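You operate a simulated robot arm through the tools that you are given. There is no shell and no other tool. Be economical: measure what you need, move in short steps, check, and stop when the job is done.

You are at the controls of a simulated two-armed robot. One attempt, no reset.

## Task
Drain the well into the grey bin, then put the red plug back.
Fine: open the lid, stand the plug in the square steel cup, watch till the well is empty, shut the lid; spill no more than a scoopful.
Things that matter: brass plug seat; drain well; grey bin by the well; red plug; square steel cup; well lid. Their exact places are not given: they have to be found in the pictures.

The check looks at the end state, three seconds after you hand in, the way a careful person would. Anything else that was tipped, shoved, dropped, spilled or broken makes it a failure. A push-on lid holds only when it is set on centred and level and pressed home; a screw cap is set on level and turned clockwise until tight.

## Robot
Two 7-joint arms with fingered hands on one trunk, on a base that drives. Base frame: it is fixed to the floor where the robot stands at the start and does not move with it; the origin is under the middle of the robot, x ahead of it, y to its left, z up. Units: mm, rad, N and s.
The left shoulder is at the start at [21, 214, 1344], the right one opposite. Each reaches about 785 mm from its shoulder. Places, roughly: brass plug seat [700, 100, 300]; drain well [700, 0, 400]; square steel cup [500, -300, 700]; well lid [700, 0, 700]. Payload 3.3 kg a hand.
Tool frame (each hand has its own): the origin (TCP) lies between the finger pads and is the grasp point; the fingertips stand 26 mm ahead of it; z points along the fingers, y is the line along which they close. The gripper opens to 132 mm. The gripper's body begins 73 mm behind the TCP. The gripper is a hand of 2 fingers: y runs from the thumb to the fingers, the wrist lies at [0, 0, -224] in the tool frame, and closing takes about 1.5 s.
Orientation is that of the tool frame in the base frame, as a unit quaternion [x, y, z, w]. With the fingers straight down and closing along the base's y, the tool's x points along the base's -x, its y along +y and its z along -z.

## Interface
- The arms move only by the tool drive_tool. It takes "left_targets", "right_targets" or both (then of equal length, played together; a hand with none holds still); each is one flat list of numbers, 6 for each row, row after row: the shift along the tool's x, y, z in mm, then the turn, a rotation vector about the tool's x, y, z in rad. In form: [x, y, z, ax, ay, az, x, y, z, ax, ay, az, ...]. A call has 1 to 8 rows; each row is the pose to reach, as a shift and turn from the pose commanded when the call began, along the tool's axes at that moment. "left_grip" and "right_grip" are, for a hand that has rows, the finger opening in mm, from 0 to 132, set as the call begins (left out, the last holds). A row lasts 0.2 s, in which the tool goes at most 50 mm and 0.15 rad; a call with a longer step from one row to the next is refused whole, and so is a gripper value outside its range. A pose out of reach is approached as far as the arm can. The call stops where the force on the tool passes 40 N (or 10 N more than at its start, if that is more) or the arm is blocked; 0.2 s more then pass. Each finger travels about 153 mm/s and halts on what it meets, pressing with about 24 N; the grip force reading is that of the motor and also rises with nothing between the fingers. The clock runs only during rows and for 0.2 s after the last one: add rows that repeat a pose to give the fingers time. The reply holds the time, the measured pose of the TCP, the force on the tool along the base axes, the opening and the grip force, in the units named above and with some noise, with the torque about the TCP (base axes, N m) and any sound that the robot's microphone picked up.
- Cameras (640 x 400 px; columns grow to the right, rows downward): "scene" is now at [96.1, -0.9, 1513.1]; the picture's right is [-0.01, -1.00, 0.00], its down [-0.61, 0.00, -0.79] and it looks along [0.79, -0.01, -0.61] (base axes); focal length 264 px, centre (320, 200). "left" rides on the left gripper at [-66, -3, -99] in its tool frame; the picture's right is [0.04, -1.00, 0.00], its down [0.83, 0.03, -0.55] and it looks along [0.55, 0.02, 0.83] (tool axes); focal length 261 px, centre (320, 200). "right" rides on the right gripper at [66, -3, -99] in its tool frame; the picture's right is [0.04, 1.00, 0.00], its down [-0.83, 0.03, -0.55] and it looks along [-0.55, 0.02, 0.83] (tool axes); focal length 261 px, centre (320, 200).
- camera(camera): a new picture of that camera. No time passes.
- raise_lower(by): slides the trunk up (or, below 0, down) by that many mm; the arms and the scene camera ride with it, the base frame stays. It gives what a move gives, with no picture.
- steer(legs): drives the robot by 1 to 6 legs, each [ahead, left, turn to the left] in mm, mm and rad, along the robot's own axes; the way and the turn of a leg run together, so that a leg with both is an arc; at most 1500 mm and 3.142 rad a leg. The arms and the cameras ride along, it lands a little off, and it stops where it bumps. It gives what a move gives.
- move_fingers(finger1, thumb_bend, hand): sets how far each is bent, from 0 (flat) to 1 (curled in); at 0.3 the hand is open as for a grip, at 0.7 the pads meet at the TCP. One left out holds its place. A second passes; each finger stops where it meets its share of the squeeze, and holds until it gets a number again. A gripper value or a shape takes the hand back. It gives what a move gives, with no picture; readings hold the bend of each and the force on the fingers (four entries, about 0 where the hand has none), thumb and palm.
- grasp_type(shape, hand): the hand has 2 fingers and takes this shape, open, in about a second: jaw (thumb against the fingers, like two jaws); tri (thumb and two fingers); tip (a fingertip pinch); poke (one finger out to press); point (the index stretched); flat (the hand flat); cup (the hand cupped); fist (a fist). The gripper value then closes the fingers along that shape, each until it touches; the sizes above hold for jaw. It gives what a move gives, with no picture.
- turn_head(pan, tilt): turns the head with the scene camera to pan (to the left, within 1.501 rad either way) and tilt (down, from -0.506 to 1.204), counted from straight ahead of the robot. It gives what a move gives.
- point_at(camera, pixels): for up to 12 pixels [column, row] of the newest picture of that camera ("zoom" is the newest enlarged one), the place [x, y, z] in the base frame of the surface seen there, good to about 2 mm. No time passes.
- zoom(camera, box): a new picture of the part [left, top, right, bottom] of that camera's present view, enlarged. No time passes.
- finish_job(): hands the job in; it is judged then, once.

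Keep the steps short. Do not move on a guess: measure, check each grasp and each placing, and mend mistakes. In all there are 80 turns and 70 pictures (those below and enlarged ones count). Leave the grippers open and the arms clear of the work at the hand-in unless told otherwise, and finish with a single line.

The tools are called as a command line: name --argument value ..., lists and objects as JSON in quotes. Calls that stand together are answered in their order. drive_tool: Moves the arms, as the interface text tells. Its arguments: {"type":"object","properties":{"left_targets":{"type":"array"},"left_grip":{"type":"number"},"right_targets":{"type":"array"},"right_grip":{"type":"number"}},"required":[]} The other tools are called the same way: raise_lower (by) slides the trunk up or down; grasp_type (shape, hand) gives the hand a shape; move_fingers (finger1, thumb_bend, hand) moves the fingers one by one; steer (legs) drives the base; turn_head (pan, tilt) turns the head that bears the scene camera; camera (camera) takes a picture; point_at (camera, pixels) gives the place of the surface under pixels of a picture; zoom (camera, box) takes an enlarged picture of a part of a camera's view; finish_job () hands the job in.

At the start:

```text
clock: 0.0
left_eef_pos: [384.8, 139.0, 1341.1]
left_ee_rot: [0.0, 1.0, 0.0, 0.0]
left_contact_force: [-0.1, -0.3, 0.8]
left_wrist_torque: [0.01, -0.04, -0.05]
left_grip_width: 132.2
left_grip_force: 0.1
left_shape: jaw
left_bend: [0.3, 0.3]
left_finger forces: [0.1, 0.0, 0.0, 0.0, 0.0, 0.0]
right_eef_pos: [404.8, -242.3, 1309.7]
right_ee_rot: [0.0, 1.0, 0.0, -0.001]
right_contact_force: [0.4, 0.2, 0.6]
right_wrist_torque: [-0.02, -0.02, -0.02]
right_grip_width: 132.0
right_grip_force: 0.1
right_shape: jaw
right_bend: [0.3, 0.3]
right_finger forces: [0.0, 0.0, 0.0, 0.1, 0.0, 0.0]
trunk travel left (down, up): [-625.0, 136.0]
robot x, y, heading: [-2.4, -4.2, -0.0]
head pan, tilt: [-0.007, 0.656]
```

scene: 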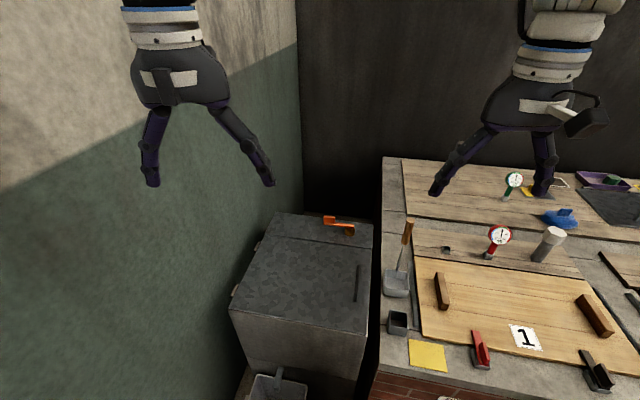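
right: 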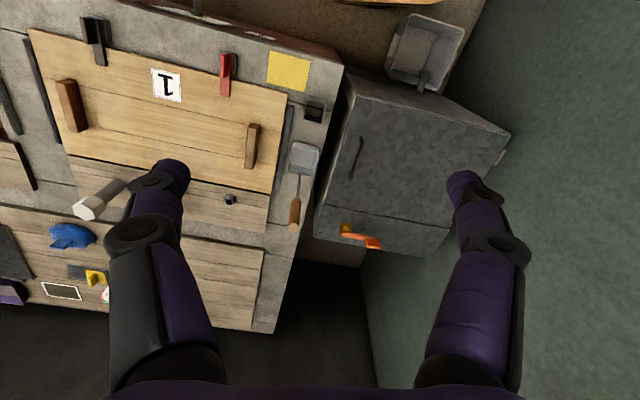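
left: 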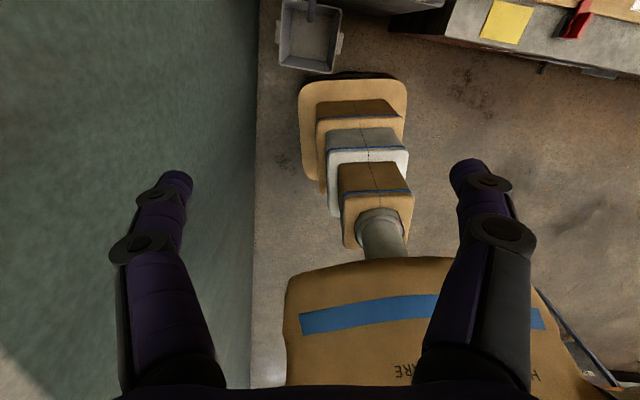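

I see a dark chest with a handle (361,283), a bin in front of it (278,388), and a square cup on the bench (397,322). I'll zoom in and measure these first.

zoom --camera "scene" --box '[210, 200, 450, 400]'

point_at --camera "scene" --pixels '[[276, 214], [372, 224], [234, 309], [364, 333], [361, 283], [397, 322], [278, 388], [340, 226], [355, 300], [358, 268], [270, 235], [368, 245]]'

turn_head --pan 0.1 --tilt 1.1

camera --camera "scene"

```text
2.00 times, centred on (330, 300) of scene
```

zoom: 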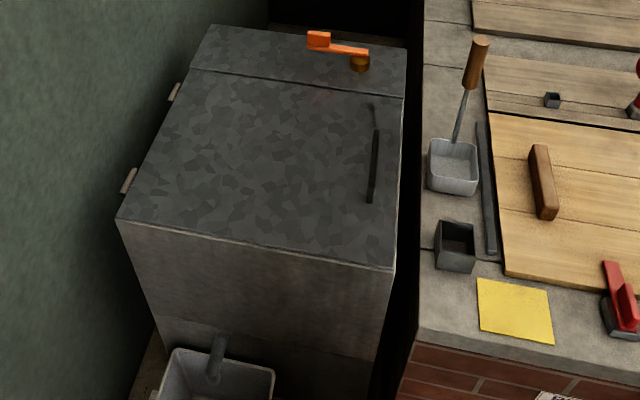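

```text
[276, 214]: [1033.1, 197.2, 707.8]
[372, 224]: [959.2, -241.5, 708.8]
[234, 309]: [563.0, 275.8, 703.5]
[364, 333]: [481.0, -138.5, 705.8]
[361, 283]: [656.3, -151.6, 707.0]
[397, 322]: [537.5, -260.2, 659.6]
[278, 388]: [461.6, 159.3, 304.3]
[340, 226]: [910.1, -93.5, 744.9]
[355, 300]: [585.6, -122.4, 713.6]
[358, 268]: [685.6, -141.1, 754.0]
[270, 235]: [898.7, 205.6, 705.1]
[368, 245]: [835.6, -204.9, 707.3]
```

```text
clock: 0.9
left_eef_pos: [383.5, 137.5, 1342.6]
left_ee_rot: [0.0, 1.0, -0.001, 0.0]
left_contact_force: [-0.1, 1.1, -0.5]
left_wrist_torque: [-0.03, -0.02, 0.01]
left_grip_width: 131.9
left_grip_force: 0.0
left_shape: jaw
left_bend: [0.3, 0.3]
left_finger forces: [0.0, 0.0, 0.0, 0.0, 0.0, 0.0]
right_eef_pos: [404.4, -243.0, 1309.6]
right_ee_rot: [0.0, 1.0, 0.0, -0.001]
right_contact_force: [-0.2, 0.2, 0.6]
right_wrist_torque: [-0.02, -0.02, -0.01]
right_grip_width: 132.0
right_grip_force: 0.0
right_shape: jaw
right_bend: [0.3, 0.3]
right_finger forces: [0.1, 0.1, 0.0, 0.0, 0.0, 0.0]
trunk travel left (down, up): [-625.0, 136.0]
robot x, y, heading: [3.3, 1.6, -0.001]
head pan, tilt: [0.099, 1.1]
```

```text
65 pictures are left
```

scene: 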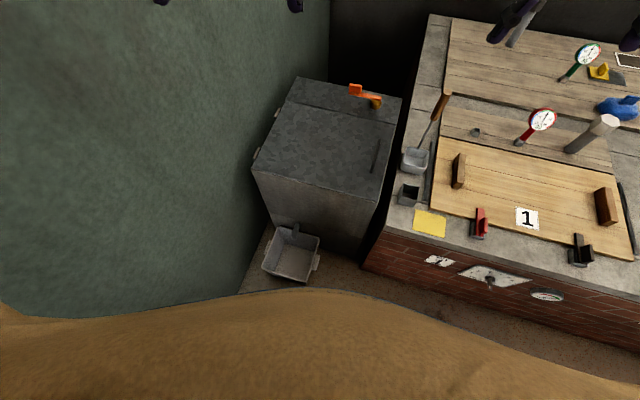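

Next I'll look closely at the orange lever, the hinges, the handle and the spout over the bin.

zoom --camera "scene" --box '[330, 70, 430, 130]'

zoom --camera "scene" --box '[240, 180, 360, 300]'

zoom --camera "scene" --box '[340, 120, 460, 220]'

point_at --camera "scene" --pixels '[[296, 229], [293, 237], [277, 231], [319, 240], [305, 282], [262, 271], [290, 260], [378, 150], [373, 168], [369, 95], [355, 88], [375, 103]]'

```text
6.40 times, centred on (380, 100) of scene
```

zoom: 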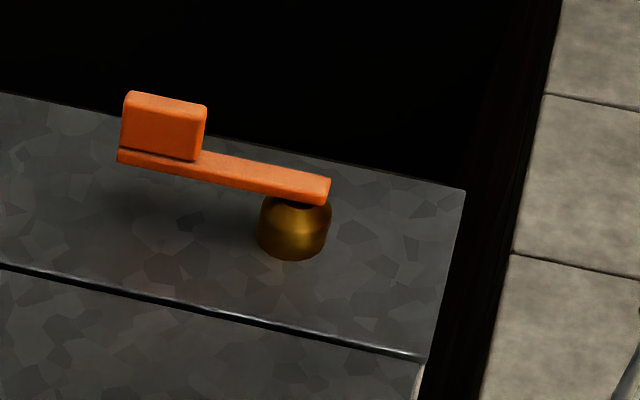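

```text
3.33 times, centred on (300, 240) of scene
```

zoom: 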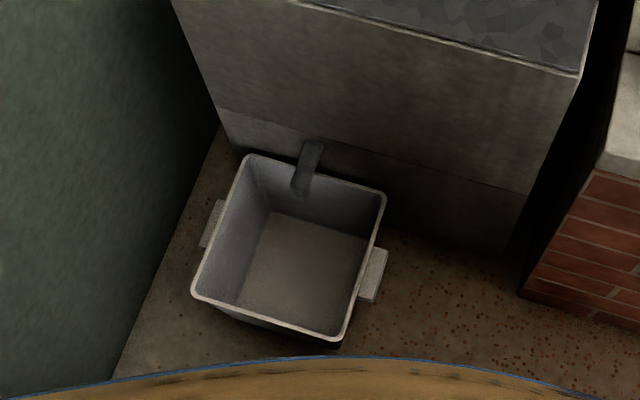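

```text
4.00 times, centred on (400, 170) of scene
```

zoom: 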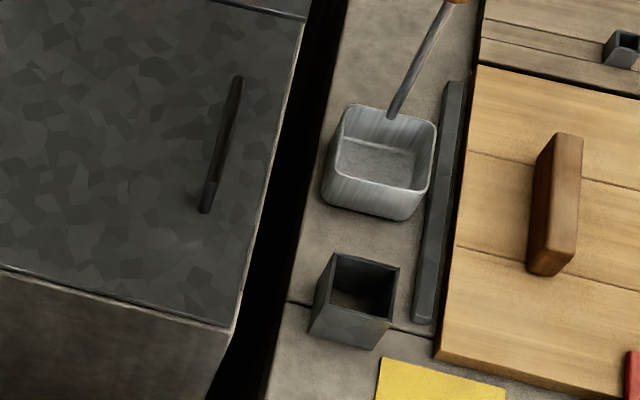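

```text
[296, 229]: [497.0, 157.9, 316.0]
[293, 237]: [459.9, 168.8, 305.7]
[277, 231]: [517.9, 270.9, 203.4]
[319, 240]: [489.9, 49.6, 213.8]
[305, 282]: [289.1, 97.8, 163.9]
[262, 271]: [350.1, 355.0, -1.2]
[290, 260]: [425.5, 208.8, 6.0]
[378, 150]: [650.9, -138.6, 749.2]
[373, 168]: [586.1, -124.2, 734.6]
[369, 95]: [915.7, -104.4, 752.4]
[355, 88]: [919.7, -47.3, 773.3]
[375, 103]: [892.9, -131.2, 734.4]
```

The bin stands under the spout, and the hinges are on the lid's left. Before I drive nearer, I'll check my own footprint in the left-hand picture.

point_at --camera "left" --pixels '[[352, 85], [355, 108], [365, 140], [370, 180], [385, 240], [370, 300], [310, 60], [280, 30], [235, 300], [315, 90], [400, 90], [430, 20]]'

zoom --camera "left" --box '[200, 0, 640, 400]'

```text
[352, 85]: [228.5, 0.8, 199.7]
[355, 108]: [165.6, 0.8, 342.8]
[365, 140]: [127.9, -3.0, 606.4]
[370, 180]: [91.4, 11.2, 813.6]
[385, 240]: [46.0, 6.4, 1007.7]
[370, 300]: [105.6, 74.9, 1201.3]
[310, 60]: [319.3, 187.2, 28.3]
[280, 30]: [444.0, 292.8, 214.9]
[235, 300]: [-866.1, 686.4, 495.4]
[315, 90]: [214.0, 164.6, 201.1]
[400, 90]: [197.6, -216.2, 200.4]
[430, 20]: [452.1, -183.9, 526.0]
```

```text
1.00 times, centred on (420, 200) of left
```

zoom: 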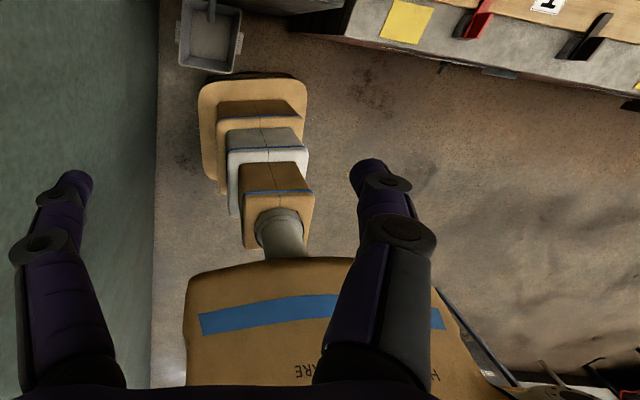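

My base reaches to about x=235, ±215 wide, and the bin's front is at about x=290. So I'll go right first, then ahead, to stand between the bin and the bench.

point_at --camera "scene" --pixels '[[318, 262], [316, 268], [364, 268], [365, 262], [372, 262], [420, 290], [312, 270]]'

steer --legs '[[0, -265, 0], [120, 0, 0]]'

turn_head --pan 0.25 --tilt 0.95

camera --camera "scene"

camera --camera "left"

```text
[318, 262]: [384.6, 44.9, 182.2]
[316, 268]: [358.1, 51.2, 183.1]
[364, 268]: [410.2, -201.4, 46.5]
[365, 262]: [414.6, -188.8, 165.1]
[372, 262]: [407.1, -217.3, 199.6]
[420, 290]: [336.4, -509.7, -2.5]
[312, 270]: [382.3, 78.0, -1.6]
```

```text
clock: 3.7
left_eef_pos: [500.5, -132.7, 1341.1]
left_ee_rot: [-0.001, 1.0, 0.0, -0.002]
left_contact_force: [-0.1, 0.2, -0.5]
left_wrist_torque: [-0.01, 0.03, -0.01]
left_grip_width: 131.5
left_grip_force: 0.1
left_shape: jaw
left_bend: [0.3, 0.3]
left_finger forces: [0.0, 0.0, 0.1, 0.1, 0.1, 0.0]
right_eef_pos: [521.0, -512.3, 1308.2]
right_ee_rot: [0.0, 1.0, -0.001, -0.002]
right_contact_force: [0.0, -0.7, -0.7]
right_wrist_torque: [-0.02, 0.07, 0.0]
right_grip_width: 132.0
right_grip_force: 0.1
right_shape: jaw
right_bend: [0.3, 0.3]
right_finger forces: [0.0, 0.0, 0.0, 0.1, 0.1, 0.0]
trunk travel left (down, up): [-625.0, 136.0]
robot x, y, heading: [110.3, -271.8, 0.003]
head pan, tilt: [0.099, 1.1]
```

```text
clock: 4.4
left_eef_pos: [496.3, -132.1, 1342.2]
left_ee_rot: [-0.001, 1.0, 0.0, 0.0]
left_contact_force: [0.3, 0.2, -0.4]
left_wrist_torque: [0.02, -0.02, 0.01]
left_grip_width: 131.8
left_grip_force: 0.1
left_shape: jaw
left_bend: [0.3, 0.3]
left_finger forces: [0.0, 0.0, 0.0, 0.0, 0.0, 0.0]
right_eef_pos: [517.9, -513.2, 1310.4]
right_ee_rot: [-0.001, 1.0, 0.001, 0.0]
right_contact_force: [0.7, 0.0, 0.0]
right_wrist_torque: [-0.03, -0.04, 0.05]
right_grip_width: 131.9
right_grip_force: 0.2
right_shape: jaw
right_bend: [0.3, 0.3]
right_finger forces: [0.0, 0.0, 0.0, 0.1, 0.1, 0.0]
trunk travel left (down, up): [-625.0, 136.0]
robot x, y, heading: [111.2, -267.9, 0.002]
head pan, tilt: [0.25, 0.949]
```

```text
60 pictures are left
```

scene: 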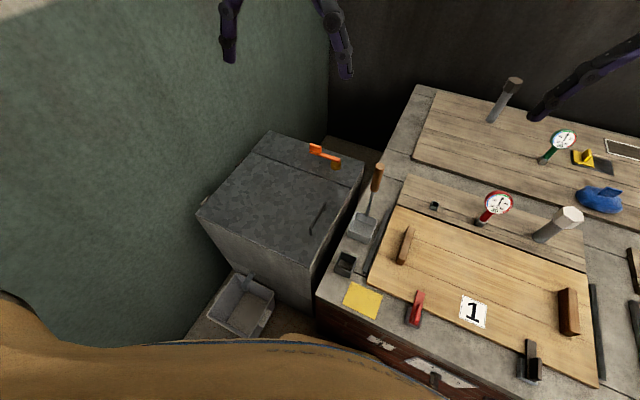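

```text
59 pictures are left
```

left: 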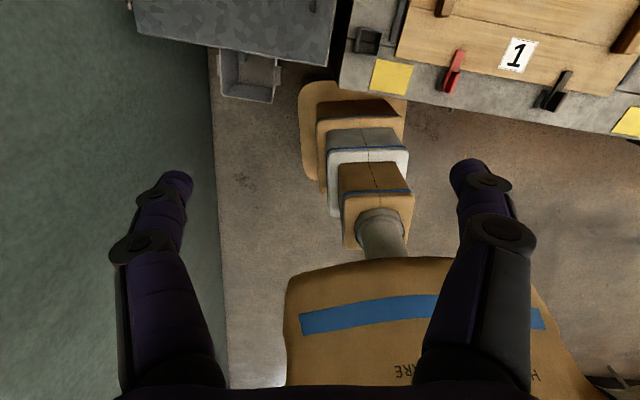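

There's a clear gap of about 60 mm to the bench, so I'll go 35 mm closer and then measure the handle and the lid edges precisely.

steer --legs '[[35, 0, 0]]'

zoom --camera "scene" --box '[190, 120, 390, 245]'

```text
clock: 5.1
left_eef_pos: [497.6, -132.3, 1342.4]
left_ee_rot: [0.001, 1.0, 0.0, -0.001]
left_contact_force: [0.2, 0.1, -0.8]
left_wrist_torque: [-0.03, -0.01, -0.04]
left_grip_width: 132.0
left_grip_force: 0.1
left_shape: jaw
left_bend: [0.3, 0.3]
left_finger forces: [0.1, 0.0, 0.0, 0.0, 0.0, 0.0]
right_eef_pos: [518.8, -512.9, 1309.8]
right_ee_rot: [0.0, 1.0, 0.0, 0.0]
right_contact_force: [-0.1, -0.5, 0.2]
right_wrist_torque: [0.01, -0.01, 0.05]
right_grip_width: 131.9
right_grip_force: 0.0
right_shape: jaw
right_bend: [0.3, 0.3]
right_finger forces: [0.1, 0.0, 0.0, 0.1, 0.0, 0.0]
trunk travel left (down, up): [-625.0, 136.0]
robot x, y, heading: [116.6, -275.1, 0.002]
head pan, tilt: [0.25, 0.949]
stopped in leg 1: the robot was blocked; the commanded pose is now the measured one
```

```text
3.20 times, centred on (290, 182) of scene
```

zoom: 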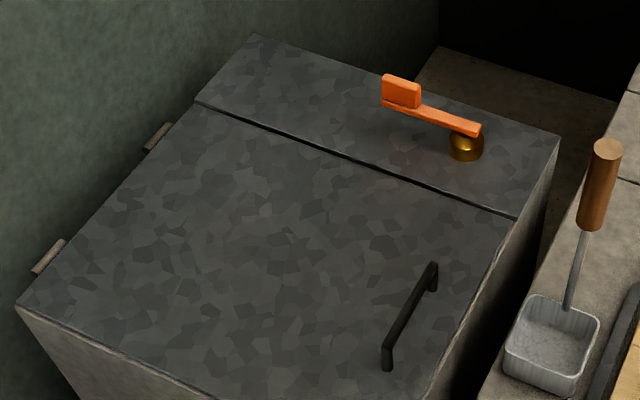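

That was blocked at once, so this is as close as I get. The lid hinges at the left and the bar handle is at the right. Measuring both.

point_at --camera "zoom" --pixels '[[432, 270], [412, 303], [388, 346], [387, 366], [437, 283], [194, 105], [20, 305], [512, 214], [158, 138], [48, 260], [405, 330], [440, 330]]'

camera --camera "scene"

```text
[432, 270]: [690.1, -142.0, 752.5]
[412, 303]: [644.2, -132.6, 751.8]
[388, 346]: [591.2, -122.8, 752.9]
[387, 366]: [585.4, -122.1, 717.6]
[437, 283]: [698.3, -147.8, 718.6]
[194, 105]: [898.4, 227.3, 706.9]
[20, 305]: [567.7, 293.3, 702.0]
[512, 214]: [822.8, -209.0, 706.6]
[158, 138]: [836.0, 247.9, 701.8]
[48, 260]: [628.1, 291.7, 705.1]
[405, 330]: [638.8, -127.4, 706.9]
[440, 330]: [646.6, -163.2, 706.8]
```

```text
57 pictures are left
```

scene: 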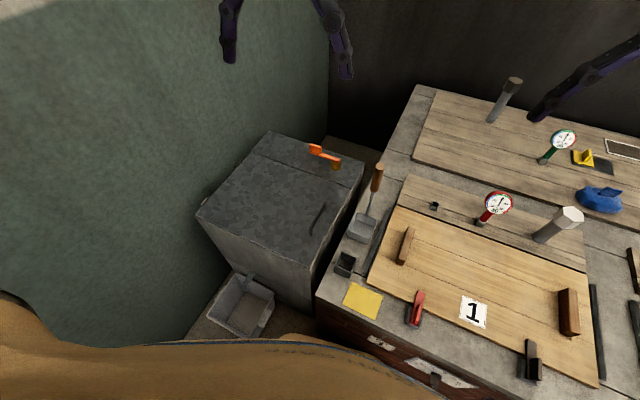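

The handle bar is centred at (641,-132), its top at z=752, and it runs at -0.19 rad. I'll bring the left hand over it, turned 0.19 to match.

drive_tool --left_targets '[-17.9, 0, 45, 0, 0, 0.1, -35.8, 0, 90, 0, 0, 0.19, -53.7, 0, 135, 0, 0, 0.19, -71.6, 0, 180, 0, 0, 0.19, -89.5, 0, 225, 0, 0, 0.19, -107.4, 0, 270, 0, 0, 0.19, -125.3, 0, 315, 0, 0, 0.19, -143, 0, 360, 0, 0, 0.19]' --left_grip 70

camera --camera "left"

```text
clock: 6.9
left_eef_pos: [625.1, -138.3, 982.7]
left_ee_rot: [0.096, 0.995, 0.0, 0.0]
left_contact_force: [-0.6, 0.3, 0.4]
left_wrist_torque: [0.0, 0.01, -0.01]
left_grip_width: 70.4
left_grip_force: 0.1
left_shape: jaw
left_bend: [0.72, 0.7]
left_finger forces: [0.0, 0.1, 0.1, 0.0, 0.1, 0.0]
left hand out of reach, approached as far as the arm can: row 8
right_eef_pos: [517.4, -512.9, 1309.4]
right_ee_rot: [0.0, 1.0, 0.0, 0.0]
right_contact_force: [1.0, 0.0, 0.4]
right_wrist_torque: [0.01, 0.04, 0.0]
right_grip_width: 132.1
right_grip_force: 0.0
right_shape: jaw
right_bend: [0.3, 0.3]
right_finger forces: [0.0, 0.0, 0.0, 0.0, 0.0, 0.0]
trunk travel left (down, up): [-625.0, 136.0]
robot x, y, heading: [111.0, -269.5, -0.006]
head pan, tilt: [0.25, 0.949]
```

```text
56 pictures are left
```

left: 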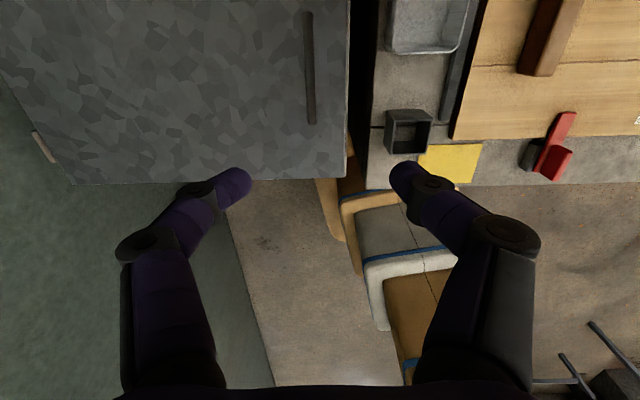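

The arm ran out of reach. It is the wrist that must stay within about 560 mm of the shoulder. Turning the trunk to the right would bring the left shoulder forward over the gap, so I'll measure the wall, bench corner and bin first to see if it fits.

point_at --camera "left" --pixels '[[40, 220], [100, 210], [30, 180], [372, 170], [368, 140], [335, 200], [320, 190], [340, 175], [400, 215], [300, 330], [60, 380], [345, 230]]'

point_at --camera "scene" --pixels '[[190, 190], [195, 160], [230, 130], [180, 230], [205, 318], [245, 340], [272, 300], [314, 310], [316, 330], [270, 330]]'

```text
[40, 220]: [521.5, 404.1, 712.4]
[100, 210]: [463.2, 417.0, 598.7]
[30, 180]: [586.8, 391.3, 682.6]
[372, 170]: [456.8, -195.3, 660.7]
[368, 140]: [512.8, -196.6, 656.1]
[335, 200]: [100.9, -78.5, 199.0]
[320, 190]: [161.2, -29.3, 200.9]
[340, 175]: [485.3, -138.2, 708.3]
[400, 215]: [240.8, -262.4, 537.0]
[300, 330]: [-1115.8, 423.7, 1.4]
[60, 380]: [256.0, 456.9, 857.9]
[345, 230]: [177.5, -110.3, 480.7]
```

```text
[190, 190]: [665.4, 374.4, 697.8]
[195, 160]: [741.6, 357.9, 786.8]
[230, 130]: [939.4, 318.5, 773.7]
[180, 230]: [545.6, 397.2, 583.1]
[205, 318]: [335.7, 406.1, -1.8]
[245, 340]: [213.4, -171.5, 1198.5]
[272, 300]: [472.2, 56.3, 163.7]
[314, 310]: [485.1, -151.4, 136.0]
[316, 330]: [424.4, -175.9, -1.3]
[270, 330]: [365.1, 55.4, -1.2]
```

The hinge is about 88 mm off the wall, so the lid will lean on the wall once it is past vertical. I'll back off a little, shift left, and turn 0.785 rad to the right.

steer --legs '[[-85, 0, 0], [0, 165, 0], [0, 0, -0.785]]'

steer --legs '[[20, 20, 0]]'

steer --legs '[[20, 20, 0]]'

turn_head --pan 0.785 --tilt 0.95

camera --camera "scene"

```text
clock: 11.1
left_eef_pos: [475.9, -388.2, 982.3]
left_ee_rot: [0.48, 0.877, 0.001, -0.001]
left_contact_force: [-0.2, 0.4, -0.2]
left_wrist_torque: [-0.01, -0.03, 0.01]
left_grip_width: 70.4
left_grip_force: 0.1
left_shape: jaw
left_bend: [0.72, 0.7]
left_finger forces: [0.0, 0.0, 0.0, 0.0, 0.0, 0.0]
right_eef_pos: [129.6, -567.6, 1309.9]
right_ee_rot: [0.395, 0.919, -0.001, 0.0]
right_contact_force: [-0.7, 0.2, 0.1]
right_wrist_torque: [-0.02, -0.01, -0.04]
right_grip_width: 132.0
right_grip_force: 0.1
right_shape: jaw
right_bend: [0.3, 0.3]
right_finger forces: [0.0, 0.0, 0.0, 0.0, 0.0, 0.0]
trunk travel left (down, up): [-625.0, 136.0]
robot x, y, heading: [28.1, -107.2, -0.81]
head pan, tilt: [0.25, 0.949]
```

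```text
clock: 11.9
left_eef_pos: [505.1, -388.3, 981.1]
left_ee_rot: [0.48, 0.878, 0.0, -0.001]
left_contact_force: [0.1, -0.3, 0.1]
left_wrist_torque: [-0.03, 0.04, -0.01]
left_grip_width: 70.4
left_grip_force: 0.0
left_shape: jaw
left_bend: [0.72, 0.7]
left_finger forces: [0.1, 0.0, 0.1, 0.1, 0.0, 0.1]
right_eef_pos: [159.7, -570.9, 1310.2]
right_ee_rot: [0.395, 0.919, 0.001, 0.0]
right_contact_force: [0.1, 0.8, 0.3]
right_wrist_torque: [0.04, 0.0, -0.02]
right_grip_width: 131.7
right_grip_force: 0.1
right_shape: jaw
right_bend: [0.3, 0.3]
right_finger forces: [0.0, 0.0, 0.0, 0.0, 0.0, 0.0]
trunk travel left (down, up): [-625.0, 136.0]
robot x, y, heading: [54.5, -110.8, -0.808]
head pan, tilt: [0.25, 0.949]
```

```text
clock: 12.8
left_eef_pos: [533.3, -389.1, 981.9]
left_ee_rot: [0.479, 0.878, 0.0, 0.0]
left_contact_force: [0.6, 0.6, -1.2]
left_wrist_torque: [0.0, 0.02, 0.04]
left_grip_width: 70.2
left_grip_force: 0.1
left_shape: jaw
left_bend: [0.72, 0.7]
left_finger forces: [0.1, 0.0, 0.0, 0.0, 0.0, 0.0]
right_eef_pos: [188.2, -569.8, 1310.2]
right_ee_rot: [0.394, 0.919, 0.0, 0.001]
right_contact_force: [-0.2, -0.2, 0.0]
right_wrist_torque: [-0.01, 0.0, 0.0]
right_grip_width: 132.1
right_grip_force: 0.1
right_shape: jaw
right_bend: [0.3, 0.3]
right_finger forces: [0.0, 0.0, 0.0, 0.1, 0.0, 0.0]
trunk travel left (down, up): [-625.0, 136.0]
robot x, y, heading: [85.6, -107.3, -0.812]
head pan, tilt: [0.25, 0.949]
```

```text
clock: 13.7
left_eef_pos: [533.4, -389.2, 982.3]
left_ee_rot: [0.48, 0.877, 0.0, 0.0]
left_contact_force: [-0.6, 1.3, -0.1]
left_wrist_torque: [0.02, 0.01, -0.01]
left_grip_width: 70.3
left_grip_force: 0.0
left_shape: jaw
left_bend: [0.72, 0.7]
left_finger forces: [0.0, 0.0, 0.0, 0.0, 0.0, 0.1]
right_eef_pos: [187.7, -569.5, 1309.7]
right_ee_rot: [0.394, 0.919, 0.0, 0.0]
right_contact_force: [0.1, 0.3, -0.7]
right_wrist_torque: [-0.01, 0.02, -0.02]
right_grip_width: 132.4
right_grip_force: 0.0
right_shape: jaw
right_bend: [0.3, 0.3]
right_finger forces: [0.0, 0.0, 0.0, 0.1, 0.0, 0.0]
trunk travel left (down, up): [-625.0, 136.0]
robot x, y, heading: [84.6, -110.2, -0.809]
head pan, tilt: [0.785, 0.949]
```

```text
55 pictures are left
```

scene: 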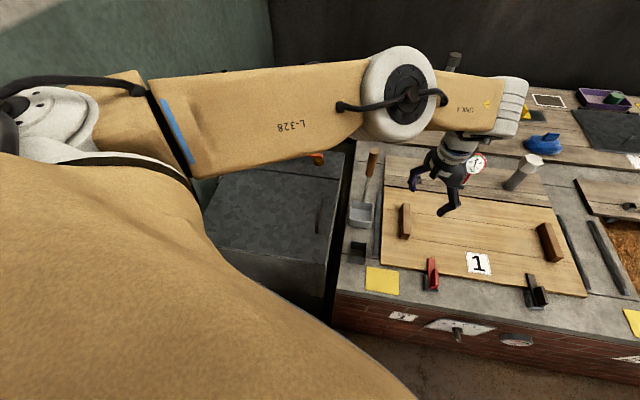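

The left shoulder is now close to the chest. I'll swing the left hand back over the handle and then lower the trunk.

drive_tool --left_targets '[26.3, 38.3, 0, 0, 0, -0.135, 52.6, 76.5, 0, 0, 0, -0.27, 78.9, 114.8, 0, 0, 0, -0.405, 105.2, 153.1, 0, 0, 0, -0.54, 131.5, 191.3, 0, 0, 0, -0.675, 157.8, 229.6, 0, 0, 0, -0.81]'

raise_lower --by -150

camera --camera "left"

camera --camera "scene"

```text
clock: 15.1
left_eef_pos: [643.2, -130.5, 983.9]
left_ee_rot: [0.096, 0.995, -0.001, -0.001]
left_contact_force: [1.2, 1.5, -0.4]
left_wrist_torque: [-0.01, -0.01, -0.02]
left_grip_width: 70.1
left_grip_force: 0.1
left_shape: jaw
left_bend: [0.72, 0.7]
left_finger forces: [0.0, 0.1, 0.0, 0.0, 0.0, 0.0]
right_eef_pos: [187.6, -567.9, 1310.7]
right_ee_rot: [0.394, 0.919, 0.0, 0.0]
right_contact_force: [0.3, -0.3, 0.3]
right_wrist_torque: [-0.01, 0.03, 0.04]
right_grip_width: 131.7
right_grip_force: 0.1
right_shape: jaw
right_bend: [0.3, 0.3]
right_finger forces: [0.1, 0.0, 0.1, 0.0, 0.0, 0.0]
trunk travel left (down, up): [-625.0, 136.0]
robot x, y, heading: [88.1, -109.7, -0.806]
head pan, tilt: [0.785, 0.949]
```

```text
clock: 16.9
left_eef_pos: [640.5, -132.6, 833.2]
left_ee_rot: [0.095, 0.995, 0.0, 0.0]
left_contact_force: [-0.5, -0.7, 0.3]
left_wrist_torque: [-0.02, -0.02, -0.03]
left_grip_width: 70.2
left_grip_force: 0.0
left_shape: jaw
left_bend: [0.72, 0.7]
left_finger forces: [0.0, 0.1, 0.0, 0.1, 0.1, 0.0]
right_eef_pos: [186.8, -570.0, 1160.6]
right_ee_rot: [0.394, 0.919, 0.0, 0.001]
right_contact_force: [-1.0, 0.0, 0.3]
right_wrist_torque: [0.0, -0.02, -0.02]
right_grip_width: 132.0
right_grip_force: 0.1
right_shape: jaw
right_bend: [0.3, 0.3]
right_finger forces: [0.0, 0.0, 0.0, 0.0, 0.0, 0.0]
trunk travel left (down, up): [-475.0, 286.0]
robot x, y, heading: [84.9, -108.9, -0.808]
head pan, tilt: [0.785, 0.949]
```

```text
54 pictures are left
```

left: 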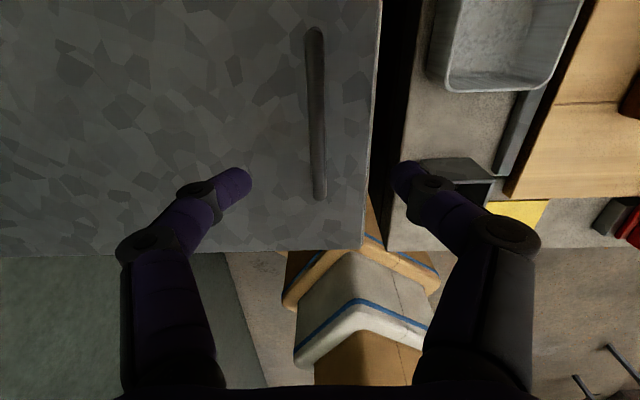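

```text
53 pictures are left
```

scene: 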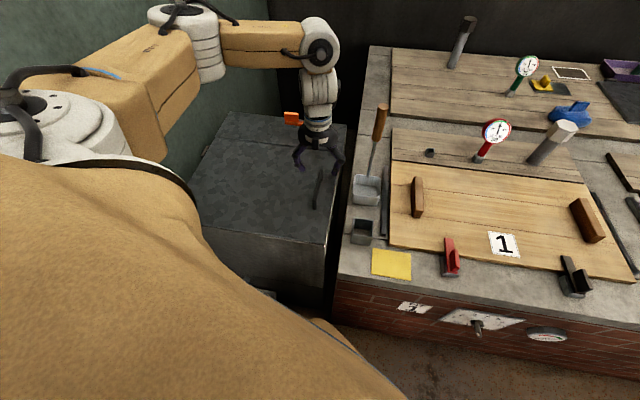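

The hand is straight above the bar at z=833. I'll go down 87 mm to the bar and close.

drive_tool --left_targets '[0, 0, 45, 0, 0, 0, 0, 0, 86, 0, 0, 0, 0, 0, 86, 0, 0, 0]'

drive_tool --left_targets '[0, 0, 0, 0, 0, 0, 0, 0, 0, 0, 0, 0, 0, 0, 0, 0, 0, 0, 0, 0, 0, 0, 0, 0]' --left_grip 0

camera --camera "left"

```text
clock: 17.7
left_eef_pos: [643.4, -132.9, 744.8]
left_ee_rot: [0.096, 0.995, 0.0, 0.0]
left_contact_force: [0.1, -1.0, -1.5]
left_wrist_torque: [0.02, -0.02, 0.02]
left_grip_width: 70.4
left_grip_force: 0.1
left_shape: jaw
left_bend: [0.72, 0.7]
left_finger forces: [0.1, 0.0, 0.0, 0.1, 0.1, 0.0]
right_eef_pos: [187.4, -569.4, 1159.2]
right_ee_rot: [0.394, 0.919, 0.0, 0.0]
right_contact_force: [0.5, 0.3, 0.1]
right_wrist_torque: [0.0, -0.02, 0.0]
right_grip_width: 132.0
right_grip_force: 0.1
right_shape: jaw
right_bend: [0.3, 0.3]
right_finger forces: [0.1, 0.0, 0.0, 0.1, 0.0, 0.0]
trunk travel left (down, up): [-475.0, 286.0]
robot x, y, heading: [83.9, -112.0, -0.812]
head pan, tilt: [0.785, 0.949]
```

```text
clock: 18.7
left_eef_pos: [643.0, -133.2, 744.3]
left_ee_rot: [0.095, 0.995, 0.0, -0.001]
left_contact_force: [-0.6, -0.1, 0.3]
left_wrist_torque: [0.0, -0.01, -0.02]
left_grip_width: 0.1
left_grip_force: 24.1
left_shape: jaw
left_bend: [0.62, 0.7]
left_finger forces: [0.0, 0.0, 0.1, 0.0, 0.1, 0.0]
right_eef_pos: [188.4, -569.5, 1160.0]
right_ee_rot: [0.395, 0.919, -0.001, 0.0]
right_contact_force: [0.6, 0.9, 0.2]
right_wrist_torque: [0.0, 0.02, 0.0]
right_grip_width: 131.8
right_grip_force: 0.0
right_shape: jaw
right_bend: [0.3, 0.3]
right_finger forces: [0.0, 0.0, 0.0, 0.0, 0.0, 0.1]
trunk travel left (down, up): [-475.0, 286.0]
robot x, y, heading: [85.0, -107.3, -0.814]
head pan, tilt: [0.785, 0.949]
```

```text
52 pictures are left
```

left: 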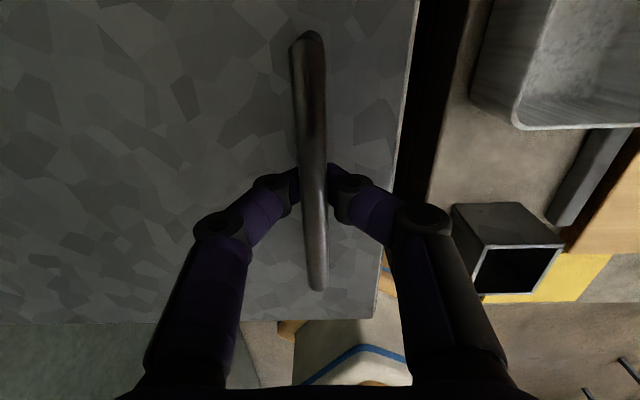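

The fingers have closed right round under the bar as a hook. I'll try a small lift along the hinge arc, about 40 mm.

drive_tool --left_targets '[0, 1, -14, 0, 0, 0, 0, 3, -27, 0, 0, 0, 0, 6, -41, 0, 0, 0, 0, 6, -41, 0, 0, 0]'

camera --camera "scene"

```text
clock: 19.7
left_eef_pos: [643.3, -126.3, 787.7]
left_ee_rot: [0.095, 0.995, 0.0, 0.001]
left_contact_force: [0.4, -3.6, -0.9]
left_wrist_torque: [-0.03, 0.01, 0.03]
left_grip_width: 0.0
left_grip_force: 23.9
left_shape: jaw
left_bend: [0.62, 0.7]
left_finger forces: [0.0, 0.0, 0.0, 0.0, 0.0, 0.0]
right_eef_pos: [187.8, -569.9, 1159.2]
right_ee_rot: [0.395, 0.919, 0.0, 0.0]
right_contact_force: [-0.2, -0.6, -0.7]
right_wrist_torque: [0.02, -0.01, 0.01]
right_grip_width: 131.6
right_grip_force: 0.1
right_shape: jaw
right_bend: [0.3, 0.3]
right_finger forces: [0.0, 0.0, 0.0, 0.0, 0.0, 0.0]
trunk travel left (down, up): [-475.0, 286.0]
robot x, y, heading: [85.3, -112.6, -0.81]
head pan, tilt: [0.785, 0.949]
```

```text
51 pictures are left
```

scene: 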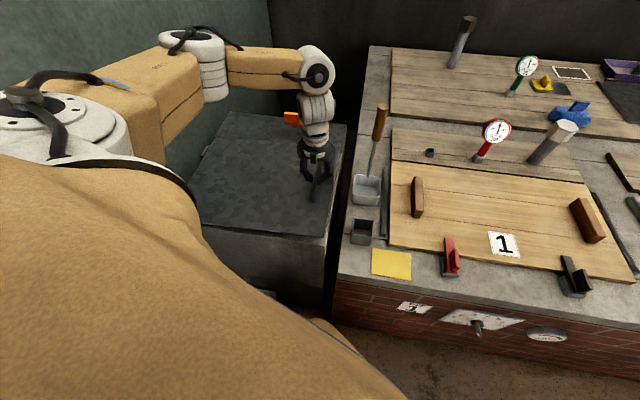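

The force is almost nil, so I'll check whether the lid really rose.

zoom --camera "scene" --box '[180, 100, 380, 260]'

point_at --camera "zoom" --pixels '[[490, 330], [430, 330], [200, 250], [495, 250], [440, 290], [450, 260]]'

```text
2.50 times, centred on (280, 180) of scene
```

zoom: 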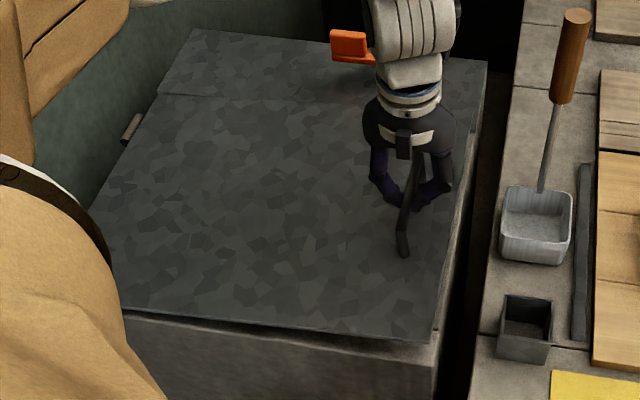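

```text
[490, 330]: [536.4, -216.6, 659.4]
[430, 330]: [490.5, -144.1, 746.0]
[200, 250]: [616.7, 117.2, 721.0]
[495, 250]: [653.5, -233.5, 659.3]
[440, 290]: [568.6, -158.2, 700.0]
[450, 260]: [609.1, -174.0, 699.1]
```

The lid is up: its edge reads z=746, with little weight felt. I'll carry on along the arc, tilting the hand a bit with the lid.

drive_tool --left_targets '[0, 11.7, -44.1, 0.05, 0, 0, 0, 28.2, -86.7, 0.1, 0, 0, 0, 49.2, -127.3, 0.15, 0, 0, 0, 74.6, -165.3, 0.2, 0, 0]'

camera --camera "scene"

```text
clock: 20.7
left_eef_pos: [654.7, -50.3, 951.7]
left_ee_rot: [0.094, 0.991, -0.099, -0.01]
left_contact_force: [0.3, -1.6, -0.4]
left_wrist_torque: [0.02, 0.02, -0.03]
left_grip_width: 0.0
left_grip_force: 23.9
left_shape: jaw
left_bend: [0.62, 0.7]
left_finger forces: [0.0, 0.0, 0.0, 0.1, 0.0, 0.1]
right_eef_pos: [187.6, -569.2, 1159.6]
right_ee_rot: [0.395, 0.919, -0.001, -0.001]
right_contact_force: [0.6, 0.5, 0.2]
right_wrist_torque: [0.0, -0.03, 0.04]
right_grip_width: 131.9
right_grip_force: 0.1
right_shape: jaw
right_bend: [0.3, 0.3]
right_finger forces: [0.1, 0.0, 0.1, 0.0, 0.0, 0.1]
trunk travel left (down, up): [-475.0, 286.0]
robot x, y, heading: [80.7, -107.9, -0.808]
head pan, tilt: [0.785, 0.949]
```

```text
49 pictures are left
```

scene: 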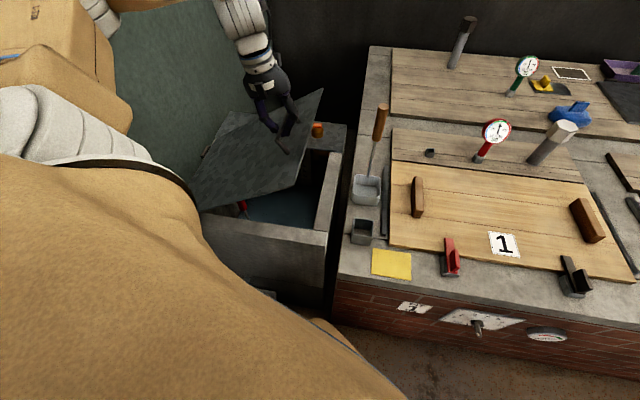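

I can see water in the well and the red plug handle at (243,207). I'll continue the arc to about 56°.

drive_tool --left_targets '[0, 21.8, -40.2, 0.03, 0, 0, 0, 48, -77.6, 0.06, 0, 0, 0, 78.1, -112, 0.1, 0, 0, 0, 111.7, -142.8, 0.1, 0, 0]'

camera --camera "scene"

```text
clock: 21.7
left_eef_pos: [703.0, 0.3, 1018.8]
left_ee_rot: [0.093, 0.984, -0.149, -0.014]
left_contact_force: [-0.1, -0.4, -0.7]
left_wrist_torque: [0.0, -0.01, 0.02]
left_grip_width: 0.0
left_grip_force: 24.7
left_shape: jaw
left_bend: [0.63, 0.7]
left_finger forces: [0.1, 0.0, 0.0, 0.1, 0.1, 0.1]
left hand out of reach, approached as far as the arm can: row 2, 3, 4
right_eef_pos: [187.4, -570.9, 1159.7]
right_ee_rot: [0.393, 0.919, 0.001, 0.0]
right_contact_force: [-0.4, -0.8, 0.2]
right_wrist_torque: [-0.02, 0.03, -0.02]
right_grip_width: 131.9
right_grip_force: 0.1
right_shape: jaw
right_bend: [0.3, 0.3]
right_finger forces: [0.0, 0.0, 0.1, 0.0, 0.1, 0.0]
trunk travel left (down, up): [-475.0, 286.0]
robot x, y, heading: [83.0, -112.9, -0.808]
head pan, tilt: [0.785, 0.949]
```

```text
48 pictures are left
```

scene: 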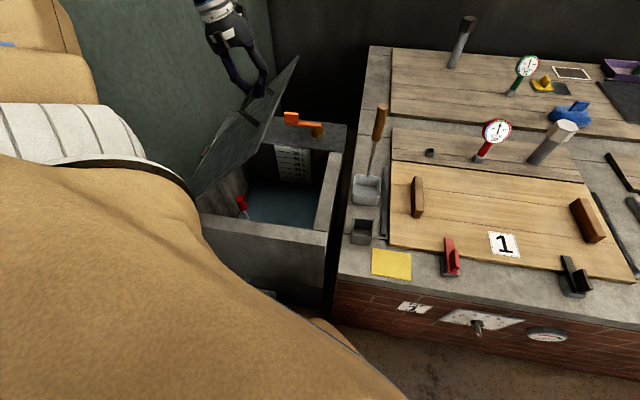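

Out of reach came sooner than I expected, probably because the wrist is bent too far at this height. I'll look at the hook and the lid.

zoom --camera "scene" --box '[180, 0, 360, 240]'

camera --camera "left"

```text
1.67 times, centred on (270, 120) of scene
```

zoom: 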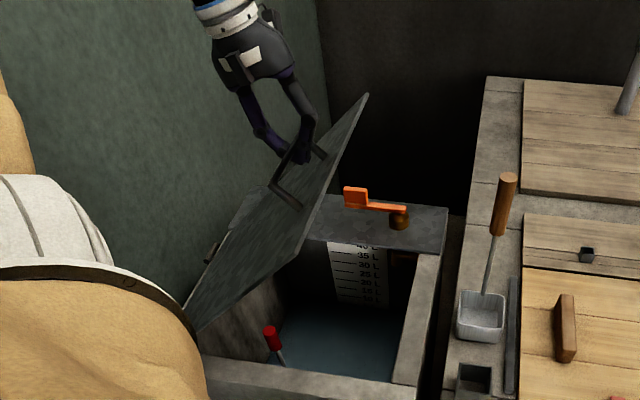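

```text
46 pictures are left
```

left: 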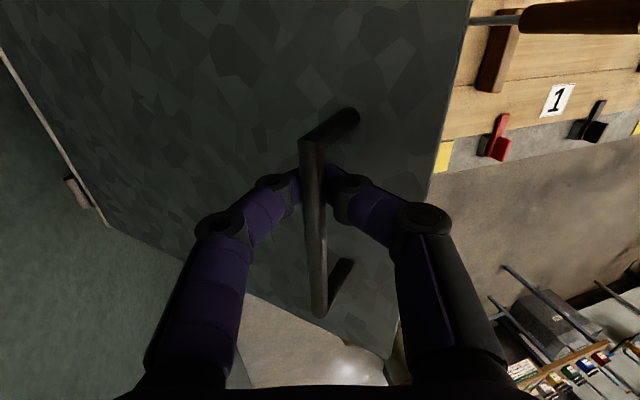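

The hook holds well. I'll ease the wrist by pitching the fingers forward and taking out some of the tilt, leaving the grip point where it is.

drive_tool --left_targets '[0, 0, 0, -0.06, -0.1, 0, 0, 0, 0, -0.1, -0.2, 0, 0, 0, 0, -0.1, -0.3, 0, 0, 0, 0, -0.1, -0.4, 0]'

```text
clock: 22.7
left_eef_pos: [709.0, -9.3, 1023.8]
left_ee_rot: [0.065, 0.98, -0.102, 0.157]
left_contact_force: [-16.7, 5.5, -3.8]
left_wrist_torque: [0.03, 0.33, 0.01]
left_grip_width: 0.0
left_grip_force: 24.0
left_shape: jaw
left_bend: [0.62, 0.72]
left_finger forces: [0.8, 0.0, 0.0, 0.0, 0.0, 0.0]
left hand out of reach, approached as far as the arm can: row 3, 4
right_eef_pos: [188.3, -569.9, 1160.3]
right_ee_rot: [0.393, 0.92, 0.0, 0.0]
right_contact_force: [-1.4, 0.5, -0.6]
right_wrist_torque: [0.01, -0.01, -0.02]
right_grip_width: 131.8
right_grip_force: 0.1
right_shape: jaw
right_bend: [0.3, 0.3]
right_finger forces: [0.1, 0.0, 0.0, 0.1, 0.0, 0.0]
trunk travel left (down, up): [-475.0, 286.0]
robot x, y, heading: [86.3, -110.7, -0.808]
head pan, tilt: [0.785, 0.949]
stopped in row 4 (left hand): the force on the tool passed its limit (the readings are from after the stop); the commanded pose is now the measured one
```

The pitch drove the hand against the handle's far leg, so I'll back off 25 mm along the bar and ease down about 12 mm. That also tests whether the lid stays up by itself.

point_at --camera "zoom" --pixels '[[366, 96], [280, 195], [300, 206], [230, 250]]'

drive_tool --left_targets '[14, 1.5, 1.3, 0, 0.1, 0, 28, 3, 2.7, 0, 0.2, 0, 28, 3, 2.7, 0, 0.2, 0]'

zoom --camera "scene" --box '[180, 0, 360, 240]'

point_at --camera "zoom" --pixels '[[366, 96], [364, 99], [280, 195], [300, 206], [230, 250]]'

```text
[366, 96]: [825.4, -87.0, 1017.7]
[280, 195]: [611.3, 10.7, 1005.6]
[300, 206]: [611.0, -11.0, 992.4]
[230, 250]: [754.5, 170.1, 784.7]
```

```text
clock: 23.5
left_eef_pos: [687.6, -6.8, 1012.3]
left_ee_rot: [0.075, 0.99, -0.098, 0.063]
left_contact_force: [-1.0, -1.0, 1.0]
left_wrist_torque: [-0.03, -0.02, -0.01]
left_grip_width: 0.0
left_grip_force: 23.9
left_shape: jaw
left_bend: [0.61, 0.72]
left_finger forces: [0.0, 0.0, 0.1, 0.0, 0.0, 0.0]
left hand out of reach, approached as far as the arm can: row 1
right_eef_pos: [186.7, -570.6, 1161.0]
right_ee_rot: [0.394, 0.919, 0.0, 0.0]
right_contact_force: [0.4, 0.0, -1.1]
right_wrist_torque: [0.0, 0.01, -0.02]
right_grip_width: 131.9
right_grip_force: 0.0
right_shape: jaw
right_bend: [0.3, 0.3]
right_finger forces: [0.0, 0.0, 0.0, 0.1, 0.0, 0.0]
trunk travel left (down, up): [-475.0, 286.0]
robot x, y, heading: [86.3, -109.4, -0.804]
head pan, tilt: [0.785, 0.949]
```

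```text
1.67 times, centred on (270, 120) of scene
```

zoom: 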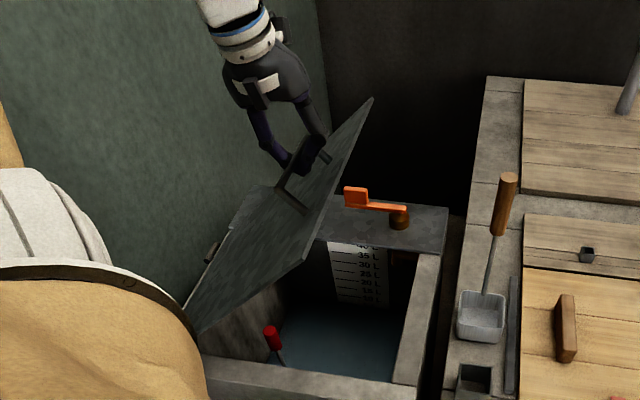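

```text
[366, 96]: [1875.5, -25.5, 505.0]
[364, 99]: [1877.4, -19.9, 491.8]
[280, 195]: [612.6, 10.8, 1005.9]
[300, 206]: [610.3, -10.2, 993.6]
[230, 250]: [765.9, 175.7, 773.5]
```

It's not clear that the lid holds by itself, so I'll keep the hook on. I'll work the lid up in small alternating steps, moving the hand left and raising the trunk.

drive_tool --left_targets '[-0.7, 11.8, -2.1, -0.1, 0, 0]'

raise_lower --by 20

```text
clock: 23.9
left_eef_pos: [690.5, -1.4, 1010.1]
left_ee_rot: [0.072, 0.994, -0.046, 0.068]
left_contact_force: [-1.3, -2.3, 0.7]
left_wrist_torque: [0.02, 0.01, 0.02]
left_grip_width: 0.0
left_grip_force: 24.5
left_shape: jaw
left_bend: [0.61, 0.72]
left_finger forces: [0.0, 0.0, 0.0, 0.1, 0.4, 0.1]
left hand out of reach, approached as far as the arm can: row 1
right_eef_pos: [188.5, -570.1, 1159.8]
right_ee_rot: [0.394, 0.919, 0.0, -0.001]
right_contact_force: [-0.3, -0.2, -0.7]
right_wrist_torque: [0.04, 0.02, 0.01]
right_grip_width: 131.6
right_grip_force: 0.0
right_shape: jaw
right_bend: [0.3, 0.3]
right_finger forces: [0.0, 0.0, 0.0, 0.0, 0.0, 0.0]
trunk travel left (down, up): [-475.0, 286.0]
robot x, y, heading: [82.6, -108.2, -0.813]
head pan, tilt: [0.785, 0.949]
```

```text
clock: 24.6
left_eef_pos: [692.8, 2.2, 1028.1]
left_ee_rot: [0.07, 0.994, -0.047, 0.067]
left_contact_force: [1.5, 6.9, -8.5]
left_wrist_torque: [-0.09, -0.02, -0.01]
left_grip_width: 0.0
left_grip_force: 23.8
left_shape: jaw
left_bend: [0.6, 0.72]
left_finger forces: [0.0, 0.0, 0.0, 0.0, 0.1, 0.1]
right_eef_pos: [187.3, -570.1, 1179.1]
right_ee_rot: [0.394, 0.919, 0.0, 0.0]
right_contact_force: [0.0, -0.2, -0.3]
right_wrist_torque: [0.01, 0.01, -0.01]
right_grip_width: 132.0
right_grip_force: 0.0
right_shape: jaw
right_bend: [0.3, 0.3]
right_finger forces: [0.2, 0.1, 0.0, 0.0, 0.0, 0.0]
trunk travel left (down, up): [-495.0, 266.0]
robot x, y, heading: [84.8, -109.3, -0.804]
head pan, tilt: [0.785, 0.949]
```

Only 8.5 N while raising, so the bar gives with it. I'll repeat the steps.

drive_tool --left_targets '[-1.4, 20, -1.5, 0, 0, 0]'

raise_lower --by 20

drive_tool --left_targets '[-1.4, 20, -1.5, 0, 0, 0]'

raise_lower --by 20

camera --camera "scene"

```text
clock: 24.9
left_eef_pos: [701.8, 7.1, 1024.7]
left_ee_rot: [0.071, 0.994, -0.048, 0.067]
left_contact_force: [-1.3, -1.5, -0.4]
left_wrist_torque: [0.02, 0.0, 0.01]
left_grip_width: 0.0
left_grip_force: 23.8
left_shape: jaw
left_bend: [0.6, 0.72]
left_finger forces: [0.0, 0.0, 0.0, 0.0, 0.0, 0.0]
left hand out of reach, approached as far as the arm can: row 1
right_eef_pos: [187.7, -569.7, 1179.7]
right_ee_rot: [0.394, 0.919, 0.001, 0.0]
right_contact_force: [0.4, -0.9, -0.5]
right_wrist_torque: [0.03, 0.0, 0.01]
right_grip_width: 131.8
right_grip_force: 0.1
right_shape: jaw
right_bend: [0.3, 0.3]
right_finger forces: [0.0, 0.0, 0.0, 0.1, 0.1, 0.1]
trunk travel left (down, up): [-495.0, 266.0]
robot x, y, heading: [83.9, -110.1, -0.806]
head pan, tilt: [0.785, 0.949]
```

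```text
clock: 25.6
left_eef_pos: [702.7, 13.9, 1040.6]
left_ee_rot: [0.07, 0.994, -0.045, 0.065]
left_contact_force: [3.2, 13.6, -22.8]
left_wrist_torque: [-0.24, 0.07, 0.05]
left_grip_width: 0.0
left_grip_force: 24.3
left_shape: jaw
left_bend: [0.59, 0.72]
left_finger forces: [37.8, 0.0, 0.0, 0.0, 0.0, 0.0]
right_eef_pos: [190.8, -566.8, 1199.4]
right_ee_rot: [0.394, 0.919, -0.001, -0.001]
right_contact_force: [-0.4, -0.2, -0.6]
right_wrist_torque: [0.05, -0.01, -0.01]
right_grip_width: 132.2
right_grip_force: 0.1
right_shape: jaw
right_bend: [0.3, 0.3]
right_finger forces: [0.0, 0.1, 0.0, 0.1, 0.0, 0.0]
trunk travel left (down, up): [-515.0, 246.0]
robot x, y, heading: [84.9, -112.2, -0.808]
head pan, tilt: [0.785, 0.949]
```

```text
clock: 26.0
left_eef_pos: [712.3, 17.2, 1040.0]
left_ee_rot: [0.073, 0.994, -0.049, 0.07]
left_contact_force: [-2.1, 0.8, -2.4]
left_wrist_torque: [-0.04, 0.03, 0.07]
left_grip_width: 0.1
left_grip_force: 23.7
left_shape: jaw
left_bend: [0.59, 0.72]
left_finger forces: [0.0, 0.0, 0.0, 0.1, 0.0, 0.1]
left hand out of reach, approached as far as the arm can: row 1
right_eef_pos: [186.8, -571.3, 1200.1]
right_ee_rot: [0.394, 0.919, 0.0, 0.0]
right_contact_force: [-0.2, 0.6, 0.1]
right_wrist_torque: [0.01, -0.04, -0.03]
right_grip_width: 132.0
right_grip_force: 0.0
right_shape: jaw
right_bend: [0.3, 0.3]
right_finger forces: [0.0, 0.0, 0.0, 0.0, 0.0, 0.0]
trunk travel left (down, up): [-515.0, 246.0]
robot x, y, heading: [84.4, -108.7, -0.81]
head pan, tilt: [0.785, 0.949]
```

```text
clock: 26.8
left_eef_pos: [714.6, 25.7, 1051.2]
left_ee_rot: [0.067, 0.995, -0.04, 0.061]
left_contact_force: [9.8, 12.6, -23.1]
left_wrist_torque: [-0.26, -0.02, -0.13]
left_grip_width: 0.0
left_grip_force: 24.0
left_shape: jaw
left_bend: [0.58, 0.72]
left_finger forces: [38.6, 0.0, 0.0, 0.0, 0.1, 0.1]
right_eef_pos: [192.0, -568.9, 1219.1]
right_ee_rot: [0.394, 0.919, -0.002, -0.001]
right_contact_force: [-0.3, 0.2, -0.1]
right_wrist_torque: [0.05, 0.01, 0.04]
right_grip_width: 132.0
right_grip_force: 0.1
right_shape: jaw
right_bend: [0.3, 0.3]
right_finger forces: [0.0, 0.1, 0.0, 0.0, 0.1, 0.1]
trunk travel left (down, up): [-535.0, 226.0]
robot x, y, heading: [81.6, -108.4, -0.813]
head pan, tilt: [0.785, 0.949]
stopped: the force on the tool passed its limit (the readings are from after the stop); the commanded pose is now the measured one
```

```text
44 pictures are left
```

scene: 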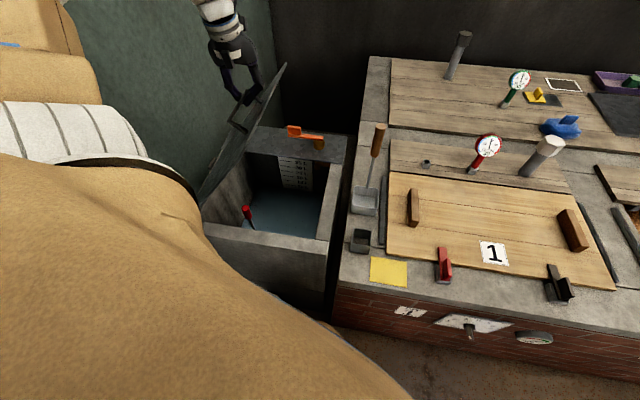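

Leftward moves slide off along x instead, so some wrist or shoulder joint is at its limit. I'll test whether a yaw of the hand about the bar frees it.

drive_tool --left_targets '[3, 5, -1, 0, 0, 0.12, 9, 16, -8, 0, 0, 0.24]'

```text
clock: 27.4
left_eef_pos: [713.0, 28.4, 1051.5]
left_ee_rot: [0.188, 0.979, -0.036, 0.067]
left_contact_force: [-9.2, 12.1, -17.4]
left_wrist_torque: [-0.21, 0.21, 0.31]
left_grip_width: 0.0
left_grip_force: 23.9
left_shape: jaw
left_bend: [0.59, 0.72]
left_finger forces: [36.4, 0.1, 0.0, 0.1, 0.1, 0.1]
left hand out of reach, approached as far as the arm can: row 1, 2
right_eef_pos: [188.0, -567.3, 1220.7]
right_ee_rot: [0.393, 0.92, -0.001, 0.0]
right_contact_force: [1.1, -0.8, 0.2]
right_wrist_torque: [0.02, -0.02, 0.01]
right_grip_width: 132.1
right_grip_force: 0.1
right_shape: jaw
right_bend: [0.3, 0.3]
right_finger forces: [0.0, 0.0, 0.0, 0.0, 0.1, 0.0]
trunk travel left (down, up): [-535.0, 226.0]
robot x, y, heading: [84.6, -109.2, -0.812]
head pan, tilt: [0.785, 0.949]
```

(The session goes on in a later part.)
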